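You operate a simulated robot arm through the tools that you are given. There is no shell and no other tool. Be economical: measure what you need, move in short steps, check, and stop when the job is done.

Carry out the task below with a simulated two-armed robot. There is one attempt and no reset: what you move stays moved.

Task
Put the middle cap on the shelf of the hose bench. Put the yellow brush on the top of the wooden table away on the narrow shelf over the tall bench. Put the white cup in the inside of the sink. Shut the right cupboard door. Open the desk drawer, put the green chock from the top of the long desk in the inside of the desk drawer and shut the drawer again. Any order will do. Set down upright: white cup.

Only the result counts: the job must be done as asked and must still hold three seconds after the hand-in. Knocking over, shifting, dropping, spilling or breaking anything else fails it. A push-on lid holds only when it is set on centred and level and pressed home; a screw cap is set on level and turned clockwise until tight.

Robot
Two 7-joint arms with two-finger parallel grippers on one trunk, on a base that drives. Base frame: it is fixed to the floor where the robot stands at the start and does not move with it; the origin is under the middle of the robot, x ahead of it, y to its left, z up. Lengths are in m, angles in degrees, forces in N, time in s.
The left shoulder is at the start at [0.07, 0.134, 1.277], the right one opposite. With the tool pointing down near the work surface each hand reaches from about 0.1 to 0.58 m from the robot's upright axis, wherever it stands, measured 20 degrees to its own side. Places, roughly: desk drawer [-4.1, -5.1, 0.6]; green chock (6x8x6 cm) [-3.8, -5.1, 0.8]; inside of the desk drawer [-4.1, -5.2, 0.6]; inside of the sink [3.2, -0.2, 0.7]; middle cap [0.5, 0, 0.75]; narrow shelf over the tall bench (102x15 cm) [0.84, 0.5, 1.22]; right cupboard door [-3.1, -4.8, 1]; shelf of the hose bench [-2.6, 3.8, 0.3]; white cup (7x7x9 cm) [0.5, 1.7, 0.8]; yellow brush (12x5x8 cm) [0.5, 1.3, 0.8]. Payload 1.57 kg a hand.
The TCP of each hand is the grasp point between the finger pads, 0.03 m short of the fingertips. In the tool frame z runs along the fingers and y along their closing line. The gripper opens to 0.08 m. The fingers are 0.017 m wide and 0.012 m thick; the gripper's body (0.04 by 0.082 m) begins 0.08 m behind the TCP.
Orientation is told as [roll, pitch, yaw] about the base's x, y, z axes, in that order, counted from this pose: with the fingers straight down and closing along the base's y, the tool's x points along the base's -x, its y along +y and its z along -z.

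Tools
- The arms move only by the tool step_arm. It takes "left_plan", "right_plan" or both (then of equal length, played together; a hand with none holds still); each is a list of rows, each a list of 7 numbers: the shift along the base's x, y, z in units of 300 mm (1.0 is 300 mm), then the turn, a rotation vector about the base's x, y, z in units of 45 degrees (1.0 is 45 degrees), then the opening in per cent of the stroke, from 0 (shut) to 100 (fully open). In form: [[dx, dy, dz, ax, ay, az, claw], ...]. A call has 1 to 8 rows; each row is the pose to reach, as a shift and turn from the pose commanded when the call began. A call with a number of a shift or a turn outside -1 to 1 is refused whole. A row lasts 0.2 s, in which the tool goes at most 0.05 m and 8.6 degrees; a call with a longer step from one row to the next is refused whole, and so is a gripper value outside its range. A pose out of reach is approached as far as the arm can. The call stops where the force on the tool passes 40 N (or 10 N more than at its start, if that is more) or the arm is blocked; 0.2 s more then pass. The fingers move at their own pace (about 0.153 m/s each) and stop on an object; they squeeze with about 30 N. The grip force told is the motor's: it shows also when the fingers shut on nothing. Time passes only in rows, and 0.2 s behind the last, so rows that repeat a pose let the fingers close. It gives the time, the measured TCP pose, the force on the tool (base axes), the opening and the grip force at its end, in the units of the frame above (readings bear some noise), with the torque about the TCP (base axes, N m) and any sound that the robot's microphone picked up.
- Cameras (640 x 400 px; columns grow to the right, rows downward): "scene" is now at [0.1418, 0.0061, 1.5193]; the picture's right is [0.07, -1.00, 0.00], its down [-0.44, -0.03, -0.90] and it looks along [0.90, 0.06, -0.44] (base axes); focal length 216 px, centre (320, 200). "left" rides on the left gripper at [0.072, 0.007, -0.122] in its tool frame; the picture's right is [-0.09, 1.00, 0.00], its down [-0.84, -0.08, -0.54] and it looks along [-0.54, -0.05, 0.84] (tool axes); focal length 238 px, centre (320, 200). "right" rides on the right gripper at [0.072, -0.007, -0.122] in its tool frame; the picture's right is [0.09, 1.00, 0.00], its down [-0.84, 0.08, -0.54] and it looks along [-0.54, 0.05, 0.84] (tool axes); focal length 238 px, centre (320, 200). There is no depth. A picture from a camera that has moved, and an enlarged one, comes with that camera's place and axes in the base frame and with its lens.
- snapshot(camera): a new picture of that camera. It takes no simulated time.
- move_column(by): slides the trunk up (or, below 0, down) by that many m; the arms and the scene camera ride with it, the base frame stays. It gives what a move gives, with no picture.
- roll_base(legs): drives the robot by 1 to 6 legs, each [ahead, left, turn to the left] in m, m and degrees, along the robot's own axes; the way and the turn of a leg run together, so that a leg with both is an arc; at most 1.5 m and 180 degrees a leg. The arms and the cameras ride along, it lands a little off, and it stops where it bumps. It gives what a move gives.
- pan_tilt(pan, tilt): turns the head with the scene camera to pan (to the left, within 86 degrees either way) and tilt (down, from -29 to 69), counted from straight ahead of the robot. It gives what a move gives.
- close_up(camera, box): a new picture of the part [left, top, right, bottom] of that camera's present view, enlarged. It takes no simulated time.
- job_done(): hands the job in; it is judged then, once.

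Work in short steps. Places have to be worked out from the pictures, the camera data and where the tool is seen: move nearer, look again, correct. Check each grasp and each placing, and mend what went wrong. You have 175 turns and 156 pictures in all, those below and enlarged ones among them. Open the grippers and draw the arms clear of the work before you hand the job in, unless the task says otherwise.

The tools are called after "Emit:" by a JSON object that holds its "op" and its "data". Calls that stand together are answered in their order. step_arm: Moves the arms, as the interface text tells. Its arguments: {"type":"object","properties":{"left_plan":{"type":"array","items":{"type":"array","items":{"type":"number"}}},"right_plan":{"type":"array","items":{"type":"array","items":{"type":"number"}}}},"required":[]} The other tools are called the same way: move_column (by) slides the trunk up or down; roll_base (legs) drives the base; pan_tilt (pan, tilt) turns the head that bears the scene camera; snapshot (camera) takes a picture; close_up (camera, box) takes an enlarged picture of a part of a camera's view; job_done () hands the job in.

At the start:

```text
time_s: 0.0
left_tool_pos: [0.4027, 0.2668, 1.3832]
left_tcp_rot: [0.0, 0.0, 0.1]
left_force: [0.0, -0.4, -0.5]
left_moment: [-0.02, 0.0, 0.01]
left_opening: 0.0799
left_gripper_force: 0.1
right_tool_pos: [0.3743, -0.1085, 1.4415]
right_tcp_rot: [0.0, 0.0, 0.0]
right_force: [-0.5, -0.2, 0.2]
right_moment: [-0.01, -0.02, -0.03]
right_opening: 0.08
right_gripper_force: 0.0
trunk travel left (down, up): [-0.851, 0.089]
robot x, y, heading: [0.0003, 0.0021, -0.2]
head pan, tilt: [3.9, 26.0]
```

scene: 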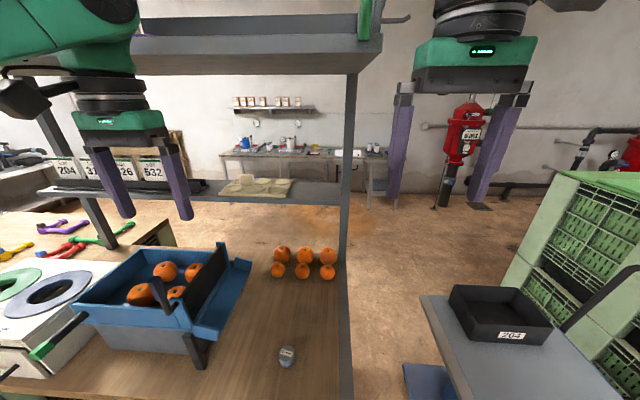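
right: 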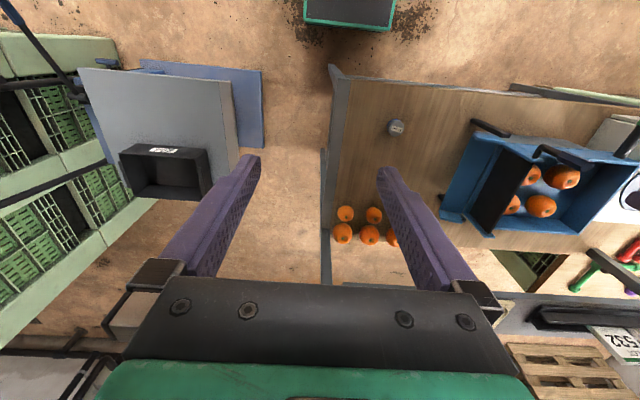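
left: 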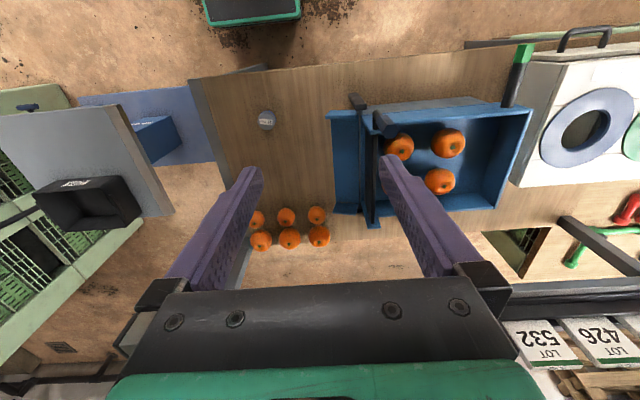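

I'll first look closely at the bench in front to identify the cap and other items.

Emit:
{"op": "close_up", "data": {"camera": "scene", "box": [220, 300, 380, 400]}}

Emit:
{"op": "close_up", "data": {"camera": "left", "box": [200, 80, 360, 180]}}

Emit:
{"op": "pan_tilt", "data": {"pan": 60, "tilt": 30}}

Emit:
{"op": "snapshot", "data": {"camera": "scene"}}

```text
4.00 times, centred on (300, 350) of scene
camera zoom: at [0.1418, 0.0061, 1.5193], right [0.07, -1.0, 0.0], down [-0.44, -0.03, -0.9], along [0.9, 0.06, -0.44], focal length 863 px, centre (400, -400)
```

zoom: 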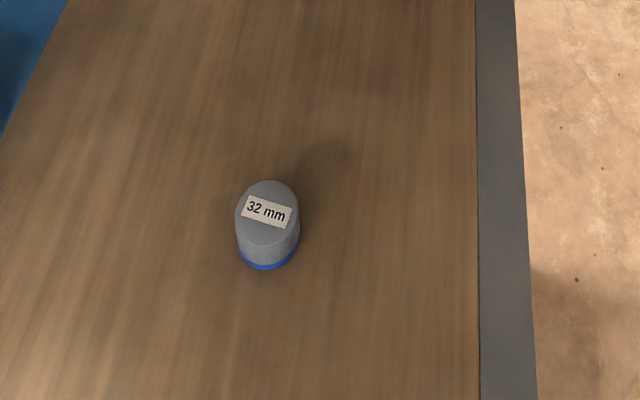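

```text
4.00 times, centred on (280, 130) of left
camera zoom: at [0.3312, 0.2715, 1.5034], right [0.09, 1.0, 0.0], down [0.84, -0.08, 0.54], along [0.54, -0.05, -0.84], focal length 953 px, centre (480, 480)
```

zoom: 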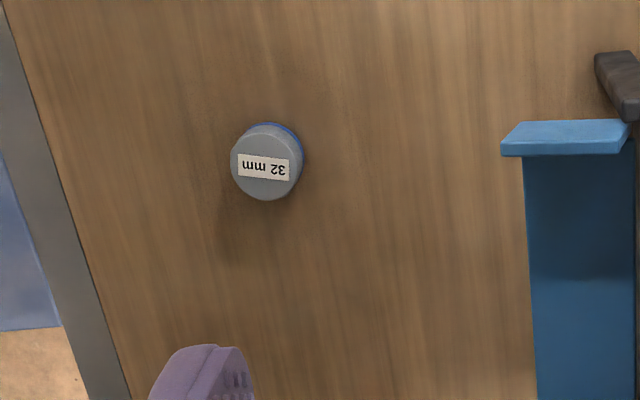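

```text
time_s: 1.2
left_tool_pos: [0.4027, 0.266, 1.3824]
left_tcp_rot: [-0.1, 0.0, 0.0]
left_force: [-0.5, 0.3, 0.2]
left_moment: [0.0, 0.02, -0.01]
left_opening: 0.0799
left_gripper_force: 0.0
right_tool_pos: [0.3745, -0.1067, 1.4403]
right_tcp_rot: [-0.1, 0.0, 0.1]
right_force: [-0.4, 1.1, -1.6]
right_moment: [-0.02, 0.01, 0.0]
right_opening: 0.0799
right_gripper_force: 0.0
trunk travel left (down, up): [-0.851, 0.089]
robot x, y, heading: [0.0032, 0.004, 0.3]
head pan, tilt: [60.0, 30.0]
```

```text
150 pictures are left
camera scene: at [0.0955, 0.078, 1.513], right [0.87, -0.5, 0.0], down [-0.25, -0.43, -0.87], along [0.43, 0.75, -0.5], focal length 216 px, centre (320, 200)
```

scene: 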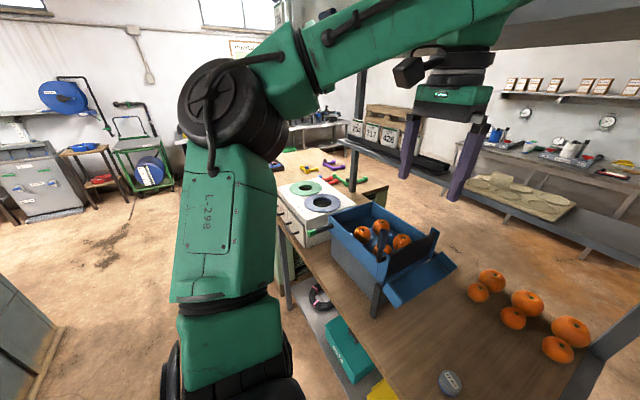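

The 32 mm cap triangulates to about [0.48, 0.12, 0.88]. I'll look around for other caps and furniture before moving.

Emit:
{"op": "pan_tilt", "data": {"pan": 0, "tilt": 60}}

Emit:
{"op": "snapshot", "data": {"camera": "scene"}}

Emit:
{"op": "pan_tilt", "data": {"pan": -50, "tilt": 30}}

Emit:
{"op": "snapshot", "data": {"camera": "scene"}}

```text
time_s: 2.5
left_tool_pos: [0.4034, 0.2655, 1.3839]
left_tcp_rot: [-0.1, 0.1, 0.0]
left_force: [0.5, 0.9, 0.0]
left_moment: [0.01, 0.0, 0.02]
left_opening: 0.0802
left_gripper_force: 0.1
right_tool_pos: [0.3746, -0.1063, 1.4404]
right_tcp_rot: [0.0, 0.0, -0.1]
right_force: [0.9, 0.8, 0.4]
right_moment: [0.02, -0.01, 0.03]
right_opening: 0.0799
right_gripper_force: 0.0
trunk travel left (down, up): [-0.851, 0.089]
robot x, y, heading: [-0.0014, -0.001, 0.2]
head pan, tilt: [0.0, 60.0]
```

```text
149 pictures are left
camera scene: at [0.1169, -0.0002, 1.4709], right [0.0, -1.0, 0.0], down [-0.87, 0.0, -0.5], along [0.5, 0.0, -0.87], focal length 216 px, centre (320, 200)
```

scene: 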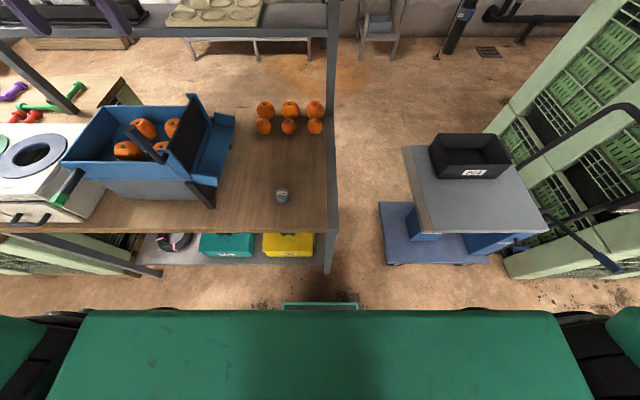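

```text
time_s: 3.7
left_tool_pos: [0.4027, 0.2663, 1.3823]
left_tcp_rot: [0.0, 0.1, 0.0]
left_force: [-0.2, 0.1, 0.8]
left_moment: [-0.03, -0.01, -0.03]
left_opening: 0.0802
left_gripper_force: 0.0
right_tool_pos: [0.3746, -0.1075, 1.4407]
right_tcp_rot: [0.0, 0.0, 0.0]
right_force: [-0.2, 0.3, -0.7]
right_moment: [0.02, 0.01, -0.03]
right_opening: 0.08
right_gripper_force: 0.1
trunk travel left (down, up): [-0.851, 0.089]
robot x, y, heading: [-0.001, 0.0005, -0.0]
head pan, tilt: [-50.0, 30.0]
```

```text
148 pictures are left
camera scene: at [0.1084, -0.0694, 1.5129], right [-0.77, -0.64, 0.0], down [-0.32, 0.38, -0.87], along [0.56, -0.66, -0.5], focal length 216 px, centre (320, 200)
```

scene: 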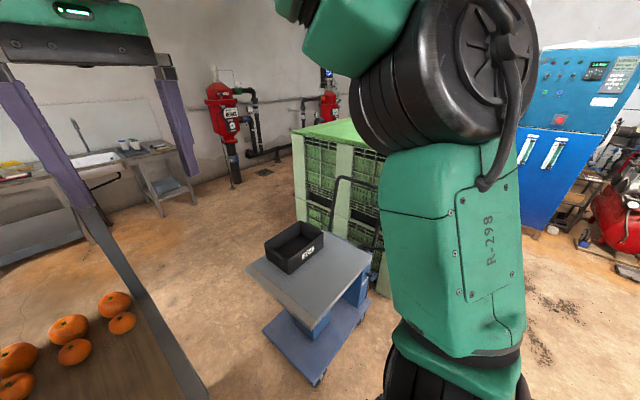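

The bench front edge is at x≈0.35 and floor on the left looks free. I'll drive left towards the wooden table to look at brush and cup.

Emit:
{"op": "roll_base", "data": {"legs": [[0, 1.0, 0]]}}

Emit:
{"op": "pan_tilt", "data": {"pan": 15, "tilt": 45}}

Emit:
{"op": "snapshot", "data": {"camera": "scene"}}

```text
time_s: 8.9
left_tool_pos: [0.3956, 1.2634, 1.3823]
left_tcp_rot: [0.0, -0.1, 0.6]
left_force: [-0.6, -0.2, 0.2]
left_moment: [-0.01, 0.04, -0.02]
left_opening: 0.0801
left_gripper_force: 0.0
right_tool_pos: [0.3719, 0.8912, 1.4406]
right_tcp_rot: [0.1, 0.0, 0.6]
right_force: [0.2, -0.2, -0.1]
right_moment: [0.02, 0.03, -0.01]
right_opening: 0.0801
right_gripper_force: 0.1
trunk travel left (down, up): [-0.851, 0.089]
robot x, y, heading: [-0.0036, 0.997, 0.5]
head pan, tilt: [-50.0, 30.0]
```

```text
time_s: 10.3
left_tool_pos: [0.3961, 1.2649, 1.384]
left_tcp_rot: [0.0, -0.1, 0.7]
left_force: [1.0, -0.2, 0.5]
left_moment: [-0.01, 0.0, -0.01]
left_opening: 0.08
left_gripper_force: 0.1
right_tool_pos: [0.3718, 0.8927, 1.4417]
right_tcp_rot: [0.0, 0.0, 0.5]
right_force: [0.3, 0.1, -0.8]
right_moment: [0.01, 0.03, 0.05]
right_opening: 0.08
right_gripper_force: 0.0
trunk travel left (down, up): [-0.851, 0.089]
robot x, y, heading: [-0.0052, 0.997, 0.6]
head pan, tilt: [15.0, 45.0]
```

```text
147 pictures are left
camera scene: at [0.1241, 1.0178, 1.4904], right [0.27, -0.96, 0.0], down [-0.68, -0.19, -0.71], along [0.68, 0.19, -0.71], focal length 216 px, centre (320, 200)
```

scene: 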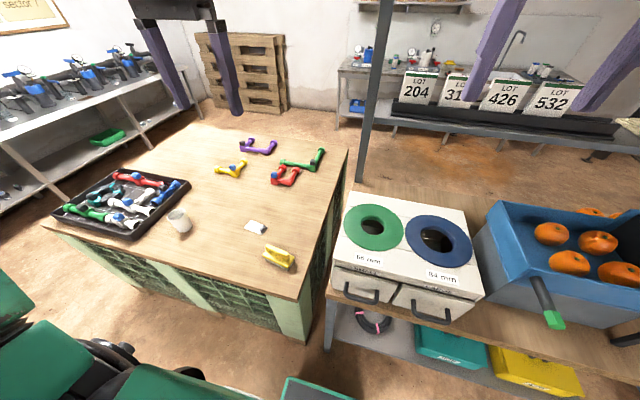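

Brush is near [0.47,1.27], cup near [0.48,1.67]. I'll centre the robot between them and zoom.

Emit:
{"op": "roll_base", "data": {"legs": [[0, 0.47, -0.6]]}}

Emit:
{"op": "pan_tilt", "data": {"pan": 0, "tilt": 60}}

Emit:
{"op": "snapshot", "data": {"camera": "scene"}}

Emit:
{"op": "snapshot", "data": {"camera": "left"}}

Emit:
{"op": "snapshot", "data": {"camera": "right"}}

```text
time_s: 13.1
left_tool_pos: [0.3961, 1.7292, 1.3845]
left_tcp_rot: [0.1, -0.1, 0.0]
left_force: [0.4, -0.8, 0.0]
left_moment: [0.0, -0.02, 0.0]
left_opening: 0.08
left_gripper_force: 0.0
right_tool_pos: [0.3693, 1.3568, 1.4402]
right_tcp_rot: [0.1, 0.0, -0.1]
right_force: [-0.1, -0.9, -0.2]
right_moment: [0.04, 0.01, 0.01]
right_opening: 0.0803
right_gripper_force: 0.1
trunk travel left (down, up): [-0.851, 0.089]
robot x, y, heading: [-0.0077, 1.4677, -0.1]
head pan, tilt: [15.0, 45.0]
```

```text
time_s: 13.8
left_tool_pos: [0.3963, 1.7316, 1.3824]
left_tcp_rot: [0.0, -0.1, 0.0]
left_force: [-0.5, -0.7, -0.3]
left_moment: [0.03, 0.01, 0.03]
left_opening: 0.0802
left_gripper_force: 0.0
right_tool_pos: [0.3683, 1.3587, 1.4424]
right_tcp_rot: [0.0, 0.0, 0.0]
right_force: [-0.2, -0.3, -0.2]
right_moment: [0.0, 0.01, -0.01]
right_opening: 0.08
right_gripper_force: 0.0
trunk travel left (down, up): [-0.851, 0.089]
robot x, y, heading: [-0.006, 1.4665, -0.1]
head pan, tilt: [0.0, 60.0]
```

```text
146 pictures are left
camera scene: at [0.1104, 1.4659, 1.4709], right [0.0, -1.0, 0.0], down [-0.87, 0.0, -0.5], along [0.5, 0.0, -0.87], focal length 216 px, centre (320, 200)
```

scene: 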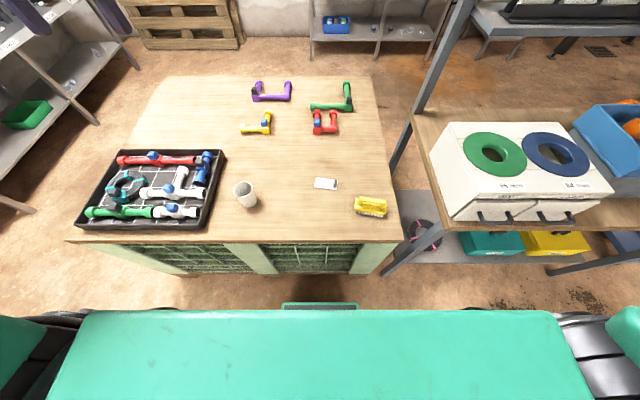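

```text
145 pictures are left
camera left: at [0.325, 1.7372, 1.5035], right [0.09, 1.0, 0.0], down [0.84, -0.08, 0.54], along [0.54, -0.05, -0.84], focal length 238 px, centre (320, 200)
```

left: 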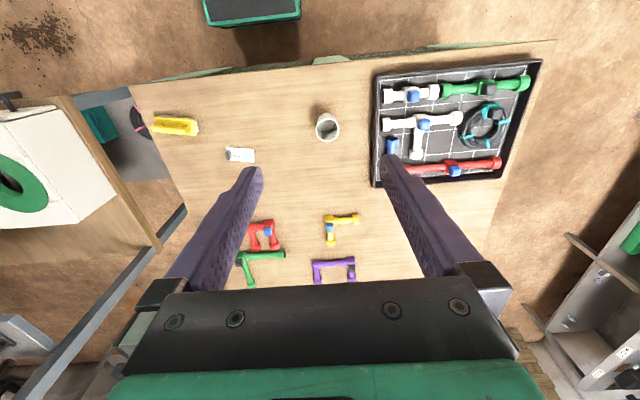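

```text
144 pictures are left
camera right: at [0.2967, 1.3515, 1.563], right [-0.09, 1.0, 0.0], down [0.84, 0.08, 0.54], along [0.54, 0.05, -0.84], focal length 238 px, centre (320, 200)
```

right: 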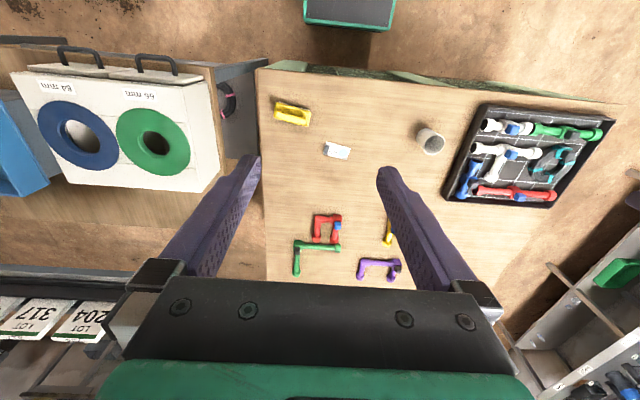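

Cup is about [0.526,1.74,0.79], brush about [0.48,1.285,0.79]. I'll zoom for their shapes.

Emit:
{"op": "close_up", "data": {"camera": "scene", "box": [310, 165, 410, 227]}}

Emit:
{"op": "close_up", "data": {"camera": "right", "box": [250, 80, 350, 142]}}

Emit:
{"op": "close_up", "data": {"camera": "scene", "box": [200, 165, 300, 227]}}

Emit:
{"op": "close_up", "data": {"camera": "left", "box": [280, 90, 380, 152]}}

```text
6.40 times, centred on (360, 196) of scene
camera zoom: at [0.1104, 1.4659, 1.4709], right [0.0, -1.0, 0.0], down [-0.87, 0.0, -0.5], along [0.5, 0.0, -0.87], focal length 1381 px, centre (64, 226)
```

zoom: 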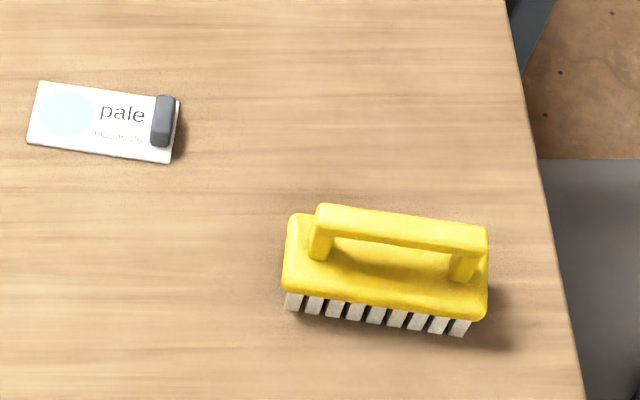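

```text
6.40 times, centred on (300, 111) of right
camera zoom: at [0.2967, 1.3515, 1.563], right [-0.09, 1.0, 0.0], down [0.84, 0.08, 0.54], along [0.54, 0.05, -0.84], focal length 1525 px, centre (448, 770)
```

zoom: 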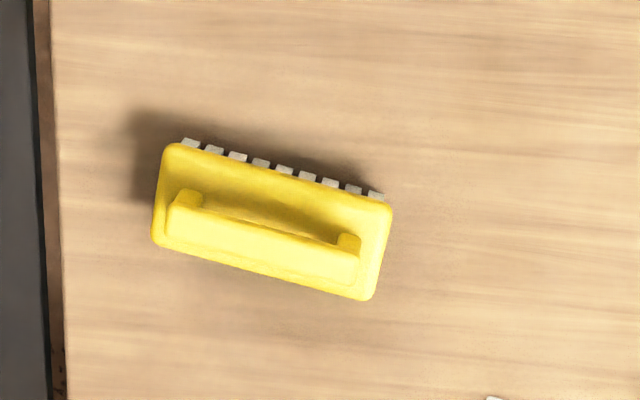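

```text
6.40 times, centred on (250, 196) of scene
camera zoom: at [0.1104, 1.4659, 1.4709], right [0.0, -1.0, 0.0], down [-0.87, 0.0, -0.5], along [0.5, 0.0, -0.87], focal length 1381 px, centre (768, 226)
```

zoom: 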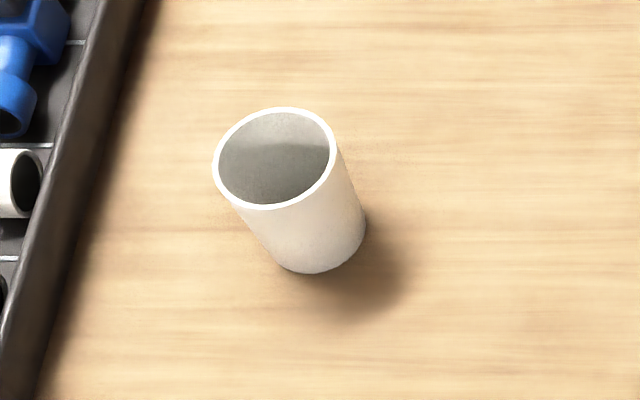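

```text
6.40 times, centred on (330, 121) of left
camera zoom: at [0.325, 1.7372, 1.5035], right [0.09, 1.0, 0.0], down [0.84, -0.08, 0.54], along [0.54, -0.05, -0.84], focal length 1525 px, centre (256, 706)
```

zoom: 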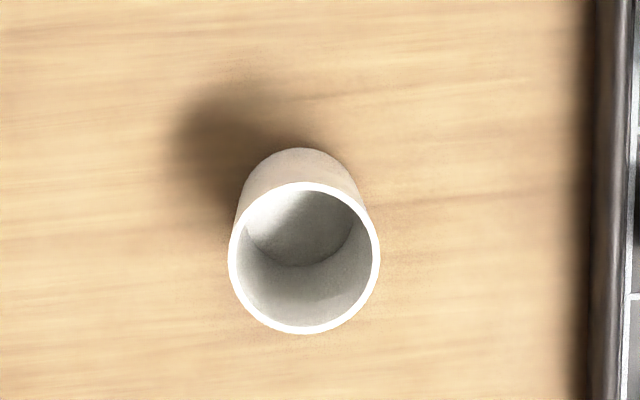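

Table top ≈0.75. I'll lower the trunk 0.3 m, then align hands: right for the brush (yaw +80°), left for the cup rim.

Emit:
{"op": "move_column", "data": {"by": -0.3}}

Emit:
{"op": "step_arm", "data": {"right_plan": [[0.05, -0.03, -0.04, 0, 0, 0.18, 100], [0.1, -0.06, -0.08, 0, 0, 0.36, 100], [0.16, -0.09, -0.12, 0, 0, 0.54, 100], [0.21, -0.12, -0.16, 0, 0, 0.72, 100], [0.26, -0.15, -0.2, 0, 0, 0.9, 100]], "left_plan": [[0.08, -0.015, -0.04, 0, 0, 0, 100], [0.16, -0.03, -0.08, 0, 0, 0, 100], [0.24, -0.05, -0.12, 0, 0, 0, 100], [0.32, -0.06, -0.16, 0, 0, 0, 100], [0.4, -0.08, -0.2, 0, 0, 0, 100]]}}

Emit:
{"op": "step_arm", "data": {"right_plan": [[0.03, -0.03, -0.05, 0, 0, 0.18, 100], [0.06, -0.05, -0.1, 0, 0, 0.36, 100], [0.09, -0.07, -0.15, 0, 0, 0.54, 100], [0.11, -0.09, -0.2, 0, 0, 0.72, 100], [0.11, -0.09, -0.25, 0, 0, 0.887, 100]]}}

Emit:
{"op": "snapshot", "data": {"camera": "right"}}

Emit:
{"op": "snapshot", "data": {"camera": "left"}}

```text
time_s: 16.8
left_tool_pos: [0.3953, 1.7313, 1.0835]
left_tcp_rot: [0.0, -0.1, -0.1]
left_force: [0.2, 0.0, -0.3]
left_moment: [0.0, -0.03, -0.02]
left_opening: 0.0799
left_gripper_force: 0.0
right_tool_pos: [0.3681, 1.3582, 1.1414]
right_tcp_rot: [0.0, 0.0, -0.1]
right_force: [0.4, 0.0, -1.0]
right_moment: [0.0, 0.01, 0.01]
right_opening: 0.0803
right_gripper_force: 0.0
trunk travel left (down, up): [-0.551, 0.389]
robot x, y, heading: [-0.0045, 1.4665, -0.1]
head pan, tilt: [0.0, 60.0]
```

```text
time_s: 18.0
left_tool_pos: [0.5119, 1.71, 1.0183]
left_tcp_rot: [0.0, -0.1, 0.1]
left_force: [0.2, -0.2, 0.6]
left_moment: [-0.02, 0.04, -0.01]
left_opening: 0.08
left_gripper_force: 0.1
left hand out of reach, approached as far as the arm can: row 5
right_tool_pos: [0.4474, 1.3128, 1.0795]
right_tcp_rot: [0.1, -0.1, 40.5]
right_force: [-0.1, 0.0, 0.5]
right_moment: [0.01, 0.06, 0.0]
right_opening: 0.0798
right_gripper_force: 0.1
trunk travel left (down, up): [-0.551, 0.389]
robot x, y, heading: [-0.0076, 1.4678, 0.0]
head pan, tilt: [0.0, 60.0]
```

```text
time_s: 19.2
left_tool_pos: [0.5114, 1.7086, 1.0189]
left_tcp_rot: [0.0, -0.1, 0.0]
left_force: [0.1, 1.1, -0.6]
left_moment: [-0.02, -0.02, 0.01]
left_opening: 0.0799
left_gripper_force: 0.1
right_tool_pos: [0.4785, 1.2858, 1.0064]
right_tcp_rot: [0.0, -0.1, 80.5]
right_force: [0.3, -0.1, -0.4]
right_moment: [-0.03, 0.0, 0.0]
right_opening: 0.0801
right_gripper_force: 0.1
trunk travel left (down, up): [-0.551, 0.389]
robot x, y, heading: [-0.0063, 1.4662, -0.2]
head pan, tilt: [0.0, 60.0]
```

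```text
139 pictures are left
camera right: at [0.4742, 1.2135, 1.1282], right [-1.0, 0.07, 0.0], down [0.06, 0.84, 0.54], along [0.04, 0.54, -0.84], focal length 238 px, centre (320, 200)
```

right: 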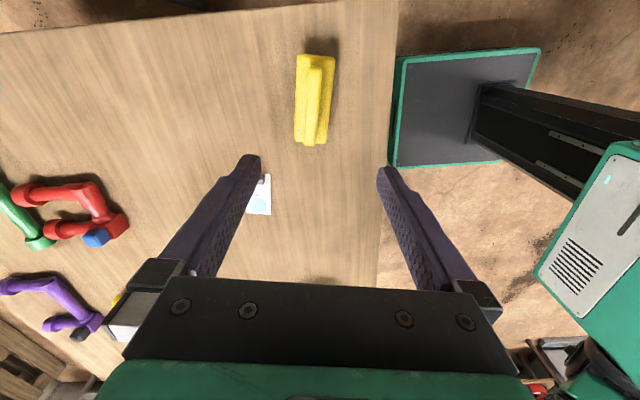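

```text
138 pictures are left
camera left: at [0.4394, 1.7145, 1.1395], right [0.09, 1.0, 0.0], down [0.84, -0.08, 0.54], along [0.54, -0.05, -0.84], focal length 238 px, centre (320, 200)
```

left: 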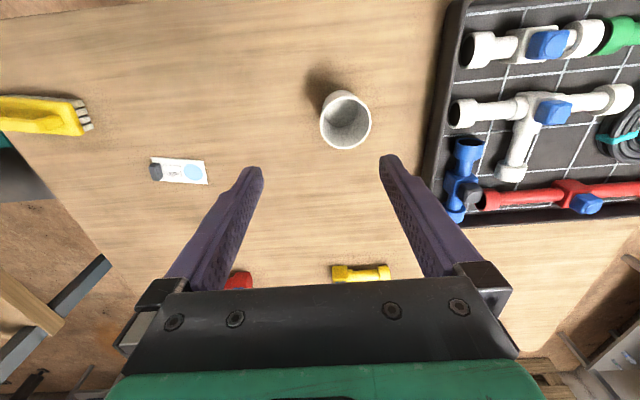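

Zoom on the brush from the wrist camera for exact alignment.

Emit:
{"op": "close_up", "data": {"camera": "right", "box": [240, 40, 400, 140]}}

Emit:
{"op": "close_up", "data": {"camera": "left", "box": [260, 60, 420, 160]}}

```text
4.00 times, centred on (320, 90) of right
camera zoom: at [0.4742, 1.2135, 1.1282], right [-1.0, 0.07, 0.0], down [0.06, 0.84, 0.54], along [0.04, 0.54, -0.84], focal length 953 px, centre (320, 640)
```

zoom: 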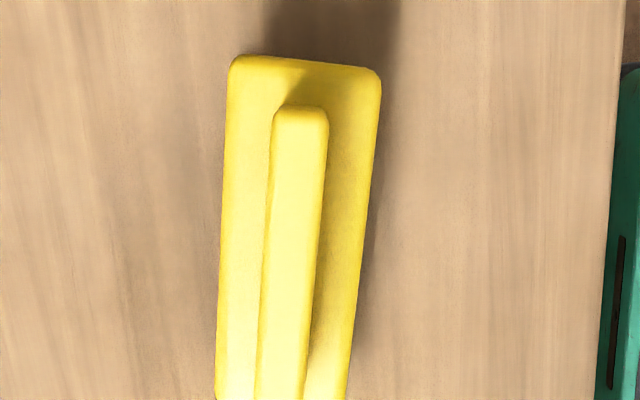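

```text
4.00 times, centred on (340, 110) of left
camera zoom: at [0.4394, 1.7145, 1.1395], right [0.09, 1.0, 0.0], down [0.84, -0.08, 0.54], along [0.54, -0.05, -0.84], focal length 953 px, centre (240, 560)
```

zoom: 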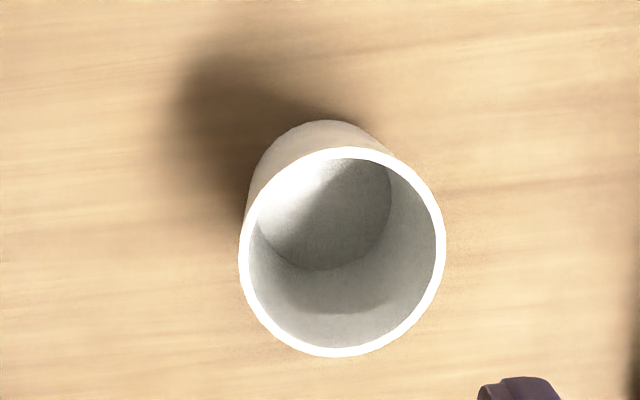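

Brush centre ≈[0.490,1.282], cup rim centre ≈[0.522,1.739]. The left is at its reach limit, so I drive 0.06 m ahead first.

Emit:
{"op": "roll_base", "data": {"legs": [[0.06, 0, 0]]}}

```text
time_s: 20.2
left_tool_pos: [0.5707, 1.7087, 1.0188]
left_tcp_rot: [0.0, -0.1, 0.0]
left_force: [-0.3, 0.6, 0.8]
left_moment: [0.01, 0.03, 0.0]
left_opening: 0.0799
left_gripper_force: 0.0
right_tool_pos: [0.5398, 1.2856, 1.0064]
right_tcp_rot: [0.1, 0.0, 80.3]
right_force: [0.7, 0.5, 0.0]
right_moment: [0.01, 0.03, 0.03]
right_opening: 0.0801
right_gripper_force: 0.1
trunk travel left (down, up): [-0.551, 0.389]
robot x, y, heading: [0.0569, 1.4656, -0.2]
head pan, tilt: [0.0, 60.0]
```

Move both hands over their targets and down to z≈0.88.

Emit:
{"op": "step_arm", "data": {"left_plan": [[-0.055, 0, -0.0, 0, 0, 0, 100], [-0.11, 0, -0.05, 0, 0, 0, 100], [-0.163, 0, -0.15, 0, 0, 0, 100], [-0.163, 0, -0.3, 0, 0, 0, 100], [-0.163, 0, -0.43, 0, 0, 0, 100]], "right_plan": [[-0.055, -0.003, -0.0, 0, 0, 0, 100], [-0.11, -0.007, -0.05, 0, 0, 0, 100], [-0.165, -0.013, -0.15, 0, 0, 0, 100], [-0.165, -0.013, -0.3, 0, 0, 0, 100], [-0.165, -0.013, -0.4, 0, 0, 0, 100]]}}

Emit:
{"op": "snapshot", "data": {"camera": "right"}}

Emit:
{"op": "snapshot", "data": {"camera": "left"}}

```text
time_s: 21.4
left_tool_pos: [0.5219, 1.7083, 0.889]
left_tcp_rot: [-0.1, -0.2, 0.0]
left_force: [-0.4, -0.1, -1.3]
left_moment: [0.02, -0.01, 0.0]
left_opening: 0.0797
left_gripper_force: 0.1
right_tool_pos: [0.4913, 1.2817, 0.8866]
right_tcp_rot: [0.1, 0.0, 80.3]
right_force: [0.4, -0.4, -0.5]
right_moment: [-0.01, 0.02, 0.05]
right_opening: 0.0796
right_gripper_force: 0.0
trunk travel left (down, up): [-0.551, 0.389]
robot x, y, heading: [0.0529, 1.4696, -0.2]
head pan, tilt: [0.0, 60.0]
```

```text
135 pictures are left
camera right: at [0.4852, 1.2095, 1.0084], right [-1.0, 0.08, 0.0], down [0.06, 0.84, 0.54], along [0.04, 0.54, -0.84], focal length 238 px, centre (320, 200)
```

right: 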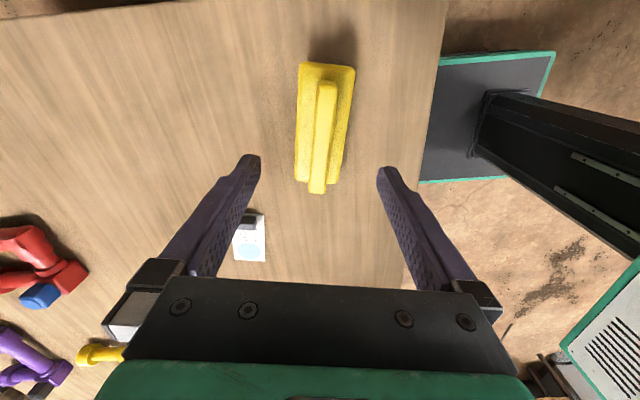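

```text
134 pictures are left
camera left: at [0.4505, 1.7137, 1.0095], right [0.09, 1.0, 0.0], down [0.84, -0.08, 0.54], along [0.54, -0.05, -0.84], focal length 238 px, centre (320, 200)
```

left: 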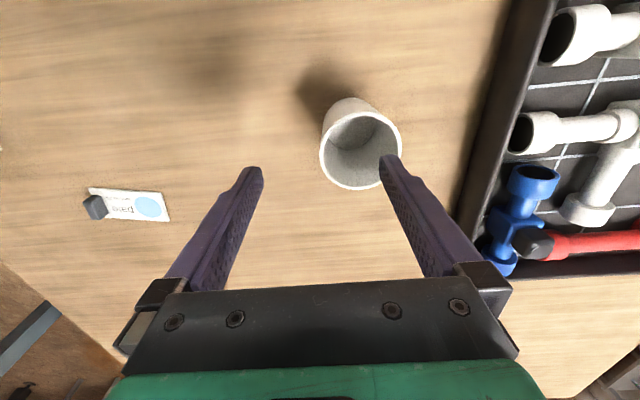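

Aligned well. Partially close the left gripper and descend: left to z≈0.82 on the rim, right to z≈0.787 around the brush block, then close.

Emit:
{"op": "step_arm", "data": {"left_plan": [[0, 0, 0, 0, 0, 0, 60], [0, 0, -0.08, 0, 0, 0, 60], [0, 0, -0.16, 0, 0, 0, 60], [0, 0, -0.23, 0, 0, 0, 60], [0, 0, -0.23, 0, 0, 0, 0], [0, 0, -0.23, 0, 0, 0, 0], [0, 0, -0.23, 0, 0, 0, 0]], "right_plan": [[-0.01, -0.02, -0.08, 0, 0, 0, 100], [-0.01, -0.02, -0.16, 0, 0, 0, 100], [-0.01, -0.02, -0.24, 0, 0, 0, 100], [-0.01, -0.02, -0.33, 0, 0, 0, 100], [-0.01, -0.02, -0.33, 0, 0, 0, 0], [-0.01, -0.02, -0.33, 0, 0, 0, 0], [-0.01, -0.02, -0.33, 0, 0, 0, 0]]}}

Emit:
{"op": "snapshot", "data": {"camera": "right"}}

Emit:
{"op": "snapshot", "data": {"camera": "left"}}

```text
time_s: 23.0
left_tool_pos: [0.5212, 1.7091, 0.8228]
left_tcp_rot: [0.0, -0.3, 0.0]
left_force: [0.7, 2.3, 7.0]
left_moment: [0.58, 0.09, -0.02]
left_opening: 0.0021
left_gripper_force: 23.2
right_tool_pos: [0.4845, 1.2765, 0.7877]
right_tcp_rot: [0.0, -0.1, 80.4]
right_force: [0.5, 0.7, 0.6]
right_moment: [-0.02, -0.02, 0.01]
right_opening: 0.0495
right_gripper_force: 29.3
trunk travel left (down, up): [-0.551, 0.389]
robot x, y, heading: [0.0508, 1.4617, -0.2]
head pan, tilt: [0.0, 60.0]
```

```text
133 pictures are left
camera right: at [0.4805, 1.2041, 0.9097], right [-1.0, 0.08, 0.0], down [0.06, 0.84, 0.54], along [0.04, 0.54, -0.84], focal length 238 px, centre (320, 200)
```

right: 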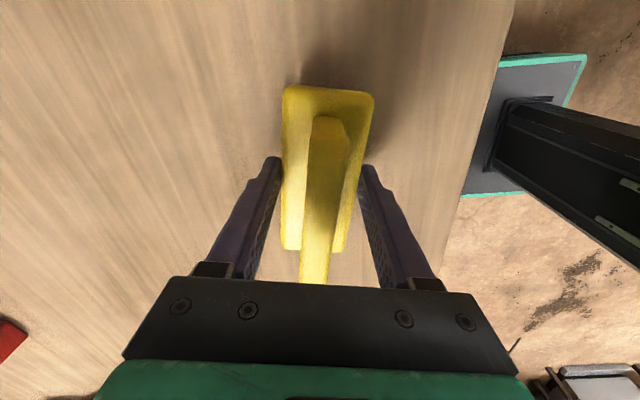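

```text
132 pictures are left
camera left: at [0.4495, 1.7139, 0.942], right [0.09, 1.0, 0.0], down [0.83, -0.08, 0.55], along [0.54, -0.05, -0.84], focal length 238 px, centre (320, 200)
```

left: 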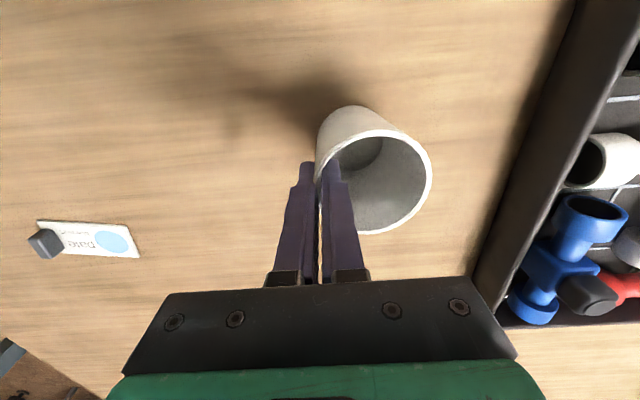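

Both appear gripped (wall ~2 mm, brush 49 mm). Lift both and check.

Emit:
{"op": "step_arm", "data": {"left_plan": [[0, 0, 0.1, 0, 0, 0, 0], [0, 0, 0.25, 0, 0, 0, 0], [0, 0, 0.4, 0, 0, 0, 0], [0, 0, 0.5, 0, 0, 0, 0]], "right_plan": [[0, 0, 0.1, 0, 0, 0, 0], [0, 0, 0.25, 0, 0, 0, 0], [0, 0, 0.4, 0, 0, 0, 0], [0, 0, 0.5, 0, 0, 0, 0]]}}

Emit:
{"op": "snapshot", "data": {"camera": "scene"}}

```text
time_s: 24.0
left_tool_pos: [0.5211, 1.7089, 0.972]
left_tcp_rot: [0.0, -0.2, 0.0]
left_force: [0.3, -0.3, 0.4]
left_moment: [0.0, -0.03, 0.01]
left_opening: 0.002
left_gripper_force: 23.7
right_tool_pos: [0.4861, 1.2766, 0.9374]
right_tcp_rot: [0.1, -0.1, 80.4]
right_force: [-0.4, -0.6, -1.5]
right_moment: [-0.02, 0.01, -0.01]
right_opening: 0.0497
right_gripper_force: 30.1
trunk travel left (down, up): [-0.551, 0.389]
robot x, y, heading: [0.054, 1.4645, -0.1]
head pan, tilt: [0.0, 60.0]
```

```text
131 pictures are left
camera scene: at [0.17, 1.4656, 1.1708], right [0.0, -1.0, 0.0], down [-0.87, 0.0, -0.5], along [0.5, 0.0, -0.87], focal length 216 px, centre (320, 200)
```

scene: 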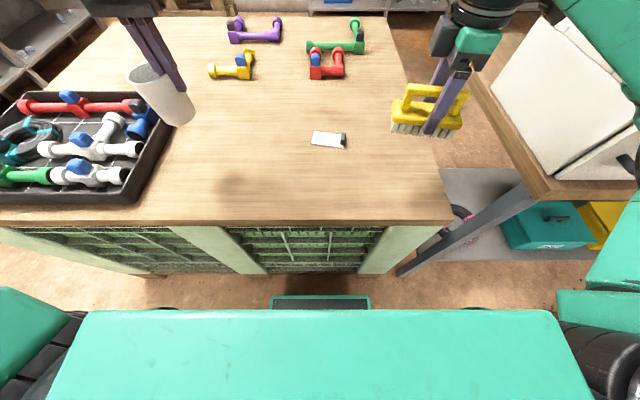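

Both held. Raise the trunk, back off a little and survey for a route to the back of the tall bench and the sink.

Emit:
{"op": "move_column", "data": {"by": 0.3}}

Emit:
{"op": "roll_base", "data": {"legs": [[-0.25, 0, 0]]}}

Emit:
{"op": "pan_tilt", "data": {"pan": 25, "tilt": 25}}

Emit:
{"op": "snapshot", "data": {"camera": "scene"}}

Emit:
{"op": "pan_tilt", "data": {"pan": -35, "tilt": 25}}

Emit:
{"op": "snapshot", "data": {"camera": "scene"}}

```text
time_s: 27.0
left_tool_pos: [0.5215, 1.7087, 1.2716]
left_tcp_rot: [0.0, -0.1, 0.0]
left_force: [-0.1, -0.2, 0.0]
left_moment: [0.01, -0.01, 0.01]
left_opening: 0.0019
left_gripper_force: 23.6
right_tool_pos: [0.4868, 1.2764, 1.236]
right_tcp_rot: [0.1, 0.0, 80.3]
right_force: [-0.4, 0.1, -0.7]
right_moment: [-0.02, 0.0, 0.01]
right_opening: 0.0495
right_gripper_force: 30.4
trunk travel left (down, up): [-0.851, 0.089]
robot x, y, heading: [0.0544, 1.4633, 0.2]
head pan, tilt: [0.0, 60.0]
```

```text
time_s: 28.8
left_tool_pos: [0.2748, 1.7094, 1.2684]
left_tcp_rot: [0.0, 0.1, 0.1]
left_force: [0.4, -0.4, -0.5]
left_moment: [-0.01, 0.01, 0.02]
left_opening: 0.0019
left_gripper_force: 23.1
right_tool_pos: [0.2412, 1.2773, 1.2363]
right_tcp_rot: [0.1, 0.0, 80.4]
right_force: [-0.4, 0.1, -2.1]
right_moment: [-0.04, 0.0, 0.01]
right_opening: 0.0494
right_gripper_force: 30.2
trunk travel left (down, up): [-0.851, 0.089]
robot x, y, heading: [-0.193, 1.4635, -0.0]
head pan, tilt: [0.0, 60.0]
```

```text
time_s: 29.8
left_tool_pos: [0.2716, 1.7097, 1.2714]
left_tcp_rot: [0.0, -0.1, 0.2]
left_force: [-0.7, -0.5, 0.1]
left_moment: [0.02, -0.03, 0.01]
left_opening: 0.0021
left_gripper_force: 23.7
right_tool_pos: [0.2379, 1.2776, 1.236]
right_tcp_rot: [0.0, 0.0, 80.4]
right_force: [0.1, 0.1, -1.1]
right_moment: [-0.02, 0.0, 0.02]
right_opening: 0.0493
right_gripper_force: 29.7
trunk travel left (down, up): [-0.851, 0.089]
robot x, y, heading: [-0.1944, 1.4657, -0.1]
head pan, tilt: [25.0, 25.0]
```

```text
130 pictures are left
camera scene: at [-0.0621, 1.5047, 1.5209], right [0.42, -0.91, 0.0], down [-0.38, -0.18, -0.91], along [0.82, 0.38, -0.42], focal length 216 px, centre (320, 200)
```

scene: 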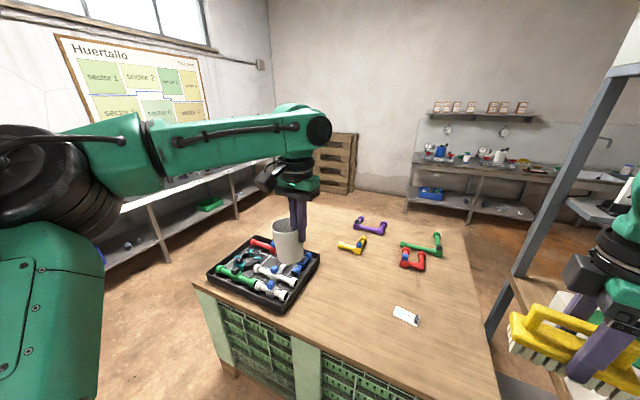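

```text
time_s: 31.1
left_tool_pos: [0.2712, 1.7103, 1.2717]
left_tcp_rot: [0.0, -0.1, 0.0]
left_force: [-0.2, 0.3, -0.7]
left_moment: [-0.05, 0.0, -0.02]
left_opening: 0.002
left_gripper_force: 23.9
right_tool_pos: [0.2379, 1.2764, 1.2371]
right_tcp_rot: [0.1, 0.0, 80.4]
right_force: [-0.2, 1.3, -2.4]
right_moment: [-0.01, -0.02, -0.03]
right_opening: 0.0494
right_gripper_force: 29.7
trunk travel left (down, up): [-0.851, 0.089]
robot x, y, heading: [-0.1989, 1.4641, 0.3]
head pan, tilt: [-35.0, 25.0]
```

```text
129 pictures are left
camera scene: at [-0.0697, 1.4131, 1.5209], right [-0.57, -0.82, 0.0], down [-0.35, 0.24, -0.91], along [0.74, -0.52, -0.42], focal length 216 px, centre (320, 200)
```

scene: 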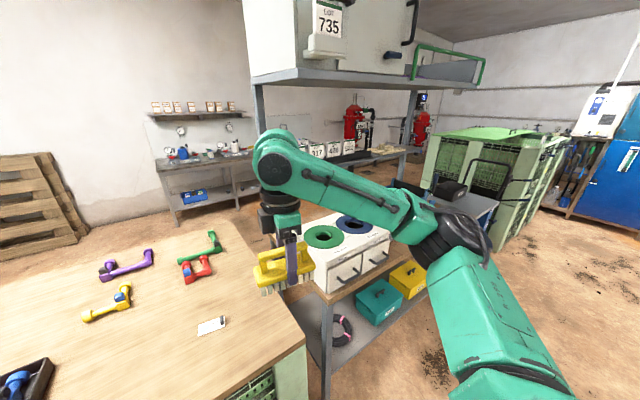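

There's a ~1.3 m corridor left of the wooden table (y 2.3–3.6). I'll drive through it to the area behind the bench.

Emit:
{"op": "roll_base", "data": {"legs": [[0, 1.47, 0], [1.2, 0, 0]]}}

Emit:
{"op": "pan_tilt", "data": {"pan": -30, "tilt": 30}}

Emit:
{"op": "snapshot", "data": {"camera": "scene"}}

```text
time_s: 44.1
left_tool_pos: [1.4696, 3.1714, 1.2725]
left_tcp_rot: [0.0, -0.1, -0.6]
left_force: [-0.5, -0.5, 0.0]
left_moment: [0.01, 0.01, 0.01]
left_opening: 0.0019
left_gripper_force: 24.0
right_tool_pos: [1.4303, 2.7408, 1.2375]
right_tcp_rot: [0.0, 0.0, 79.7]
right_force: [-0.1, 0.2, -1.0]
right_moment: [-0.02, 0.02, -0.02]
right_opening: 0.0492
right_gripper_force: 30.0
trunk travel left (down, up): [-0.851, 0.089]
robot x, y, heading: [1.0006, 2.9353, -0.4]
head pan, tilt: [-35.0, 25.0]
```

```text
time_s: 44.8
left_tool_pos: [1.4697, 3.1718, 1.2705]
left_tcp_rot: [0.0, -0.2, -0.6]
left_force: [-0.2, 0.2, -0.6]
left_moment: [0.01, 0.0, 0.01]
left_opening: 0.0019
left_gripper_force: 23.9
right_tool_pos: [1.4291, 2.7405, 1.2369]
right_tcp_rot: [0.1, 0.1, 79.7]
right_force: [-0.9, -0.4, -1.1]
right_moment: [-0.02, -0.03, -0.03]
right_opening: 0.0493
right_gripper_force: 29.9
trunk travel left (down, up): [-0.851, 0.089]
robot x, y, heading: [0.9984, 2.9328, -0.6]
head pan, tilt: [-30.0, 30.0]
```

```text
128 pictures are left
camera scene: at [1.1277, 2.8875, 1.513], right [-0.51, -0.86, 0.0], down [-0.43, 0.25, -0.87], along [0.74, -0.44, -0.5], focal length 216 px, centre (320, 200)
```

scene: 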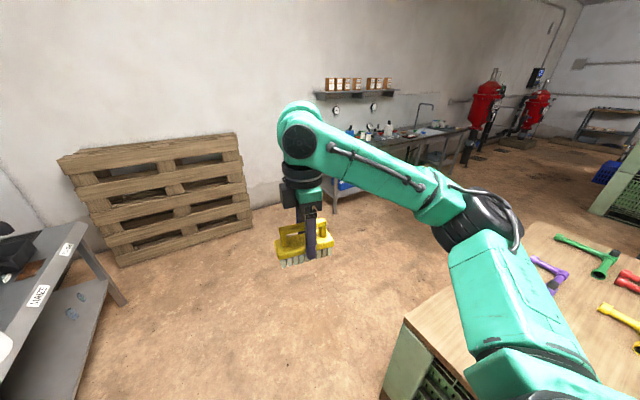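

Continue: ahead 1.0 m, then strafe right behind the benches and turn to look at the shelf from behind.

Emit:
{"op": "roll_base", "data": {"legs": [[1.0, 0, 0.6], [0, -1.3, 0], [0, -1.1, 0], [0, 0, 170]]}}

Emit:
{"op": "pan_tilt", "data": {"pan": 0, "tilt": 25}}

Emit:
{"op": "snapshot", "data": {"camera": "scene"}}

```text
time_s: 68.2
left_tool_pos: [1.4717, 0.382, 1.2715]
left_tcp_rot: [-0.1, -0.2, 169.8]
left_force: [0.2, -0.3, 0.0]
left_moment: [0.0, 0.02, 0.0]
left_opening: 0.0021
left_gripper_force: 23.7
right_tool_pos: [1.5818, 0.8008, 1.2365]
right_tcp_rot: [0.1, -0.1, -109.9]
right_force: [0.3, 0.0, -1.2]
right_moment: [0.02, 0.0, 0.0]
right_opening: 0.0494
right_gripper_force: 30.6
trunk travel left (down, up): [-0.851, 0.089]
robot x, y, heading: [1.9773, 0.5382, 169.7]
head pan, tilt: [-30.0, 30.0]
```

```text
time_s: 69.2
left_tool_pos: [1.4716, 0.3809, 1.2716]
left_tcp_rot: [0.1, -0.2, 169.8]
left_force: [-1.2, -0.5, -0.1]
left_moment: [0.0, -0.01, 0.0]
left_opening: 0.0016
left_gripper_force: 24.0
right_tool_pos: [1.5819, 0.8003, 1.236]
right_tcp_rot: [0.0, 0.0, -109.9]
right_force: [0.6, 0.0, -1.2]
right_moment: [0.01, -0.05, -0.01]
right_opening: 0.0495
right_gripper_force: 30.1
trunk travel left (down, up): [-0.851, 0.089]
robot x, y, heading: [1.9723, 0.5361, 169.8]
head pan, tilt: [0.0, 25.0]
```

```text
127 pictures are left
camera scene: at [1.8343, 0.5622, 1.5209], right [0.18, 0.98, 0.0], down [0.42, -0.08, -0.91], along [-0.89, 0.16, -0.42], focal length 216 px, centre (320, 200)
```

scene: 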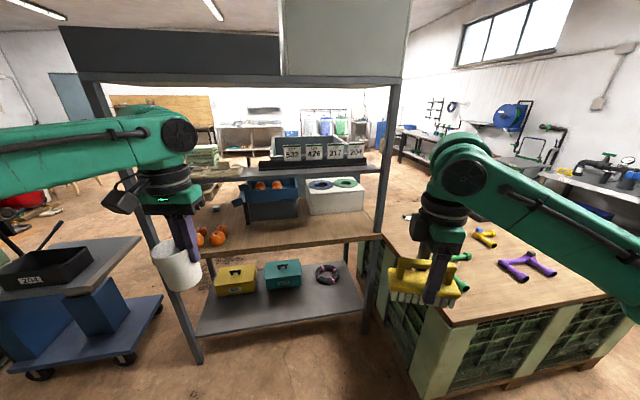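

Zoom on the shelf.

Emit:
{"op": "close_up", "data": {"camera": "scene", "box": [130, 90, 402, 260]}}

```text
2.35 times, centred on (266, 175) of scene
camera zoom: at [1.8343, 0.5622, 1.5209], right [0.18, 0.98, 0.0], down [0.42, -0.08, -0.91], along [-0.89, 0.16, -0.42], focal length 508 px, centre (447, 259)
```

zoom: 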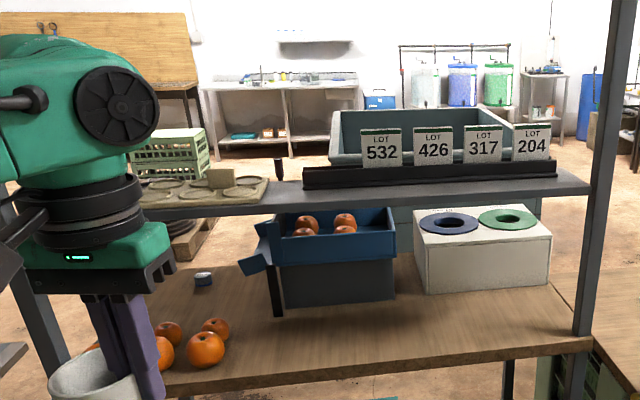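

The shelf holds a mat at one end and a card rail at the other. I'll raise the trunk, square up and go closer to find a free spot.

Emit:
{"op": "move_column", "data": {"by": 0.085}}

Emit:
{"op": "roll_base", "data": {"legs": [[0, 0, 10.2], [0.43, 0, 0]]}}

Emit:
{"op": "pan_tilt", "data": {"pan": 0, "tilt": 35}}

Emit:
{"op": "snapshot", "data": {"camera": "scene"}}

```text
time_s: 70.4
left_tool_pos: [1.4706, 0.3818, 1.3555]
left_tcp_rot: [0.0, -0.1, 169.8]
left_force: [-0.3, 0.6, -0.9]
left_moment: [0.03, -0.02, 0.05]
left_opening: 0.0018
left_gripper_force: 23.5
right_tool_pos: [1.5827, 0.8002, 1.3212]
right_tcp_rot: [0.1, 0.0, -109.9]
right_force: [-0.6, -0.4, -2.0]
right_moment: [0.0, -0.02, -0.05]
right_opening: 0.0496
right_gripper_force: 30.1
trunk travel left (down, up): [-0.936, 0.004]
robot x, y, heading: [1.9769, 0.5384, 169.6]
head pan, tilt: [0.0, 25.0]
```

```text
time_s: 73.7
left_tool_pos: [1.0787, 0.2942, 1.3574]
left_tcp_rot: [0.0, -0.2, -180.0]
left_force: [0.9, 0.7, -0.5]
left_moment: [0.02, 0.03, 0.03]
left_opening: 0.002
left_gripper_force: 23.8
right_tool_pos: [1.1136, 0.727, 1.3224]
right_tcp_rot: [-0.1, -0.1, -99.7]
right_force: [-0.3, 0.0, -2.6]
right_moment: [0.04, 0.0, 0.03]
right_opening: 0.0492
right_gripper_force: 30.1
trunk travel left (down, up): [-0.936, 0.004]
robot x, y, heading: [1.5429, 0.5342, 179.6]
head pan, tilt: [0.0, 25.0]
```

```text
time_s: 74.4
left_tool_pos: [1.0778, 0.294, 1.3562]
left_tcp_rot: [0.1, -0.3, -180.1]
left_force: [0.0, -0.5, -0.7]
left_moment: [0.0, 0.0, -0.01]
left_opening: 0.0019
left_gripper_force: 23.6
right_tool_pos: [1.111, 0.7262, 1.3228]
right_tcp_rot: [0.1, 0.0, -99.6]
right_force: [0.4, 0.7, -1.1]
right_moment: [0.0, 0.0, -0.04]
right_opening: 0.0493
right_gripper_force: 29.6
trunk travel left (down, up): [-0.936, 0.004]
robot x, y, heading: [1.545, 0.5372, 179.6]
head pan, tilt: [0.0, 35.0]
```

```text
125 pictures are left
camera scene: at [1.4065, 0.5374, 1.5903], right [0.0, 1.0, 0.0], down [0.57, 0.0, -0.82], along [-0.82, 0.0, -0.57], focal length 216 px, centre (320, 200)
```

scene: 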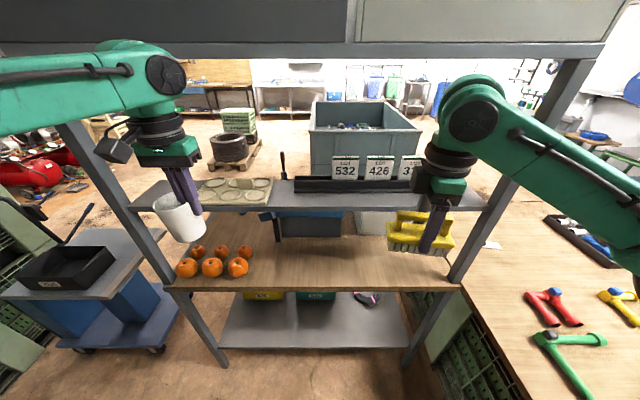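

Emit:
{"op": "close_up", "data": {"camera": "scene", "box": [120, 130, 320, 255]}}

Emit:
{"op": "close_up", "data": {"camera": "scene", "box": [260, 130, 460, 255]}}

Emit:
{"op": "snapshot", "data": {"camera": "right"}}

Emit:
{"op": "snapshot", "data": {"camera": "left"}}

```text
3.20 times, centred on (220, 192) of scene
camera zoom: at [1.4065, 0.5374, 1.5903], right [0.0, 1.0, 0.0], down [0.57, 0.0, -0.82], along [-0.82, 0.0, -0.57], focal length 691 px, centre (640, 224)
```

zoom: 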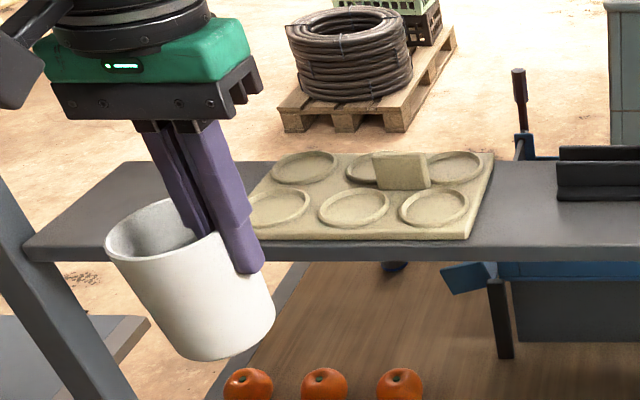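

```text
3.20 times, centred on (360, 192) of scene
camera zoom: at [1.4065, 0.5374, 1.5903], right [0.0, 1.0, 0.0], down [0.57, 0.0, -0.82], along [-0.82, 0.0, -0.57], focal length 691 px, centre (192, 224)
```

zoom: 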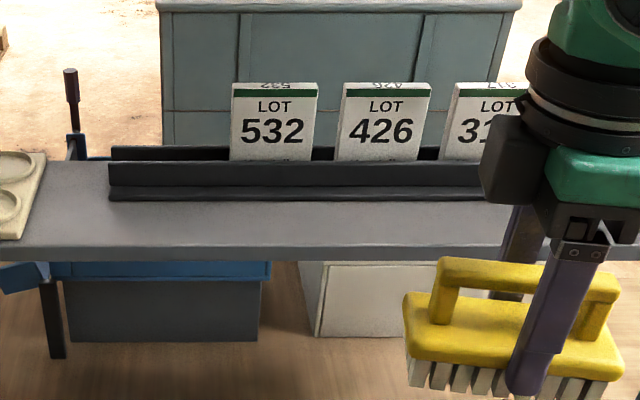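

```text
122 pictures are left
camera right: at [1.1178, 0.7986, 1.4444], right [1.0, -0.08, 0.0], down [-0.06, -0.84, 0.54], along [-0.04, -0.54, -0.84], focal length 238 px, centre (320, 200)
```

right: 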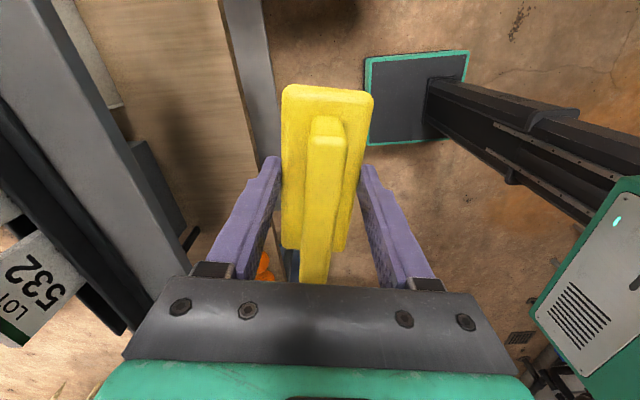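

```text
121 pictures are left
camera left: at [1.15, 0.2872, 1.4769], right [-0.09, -1.0, 0.0], down [-0.84, 0.08, 0.54], along [-0.54, 0.05, -0.84], focal length 238 px, centre (320, 200)
```

left: 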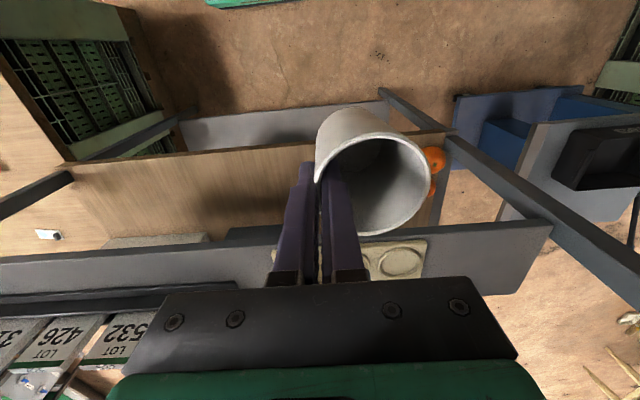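

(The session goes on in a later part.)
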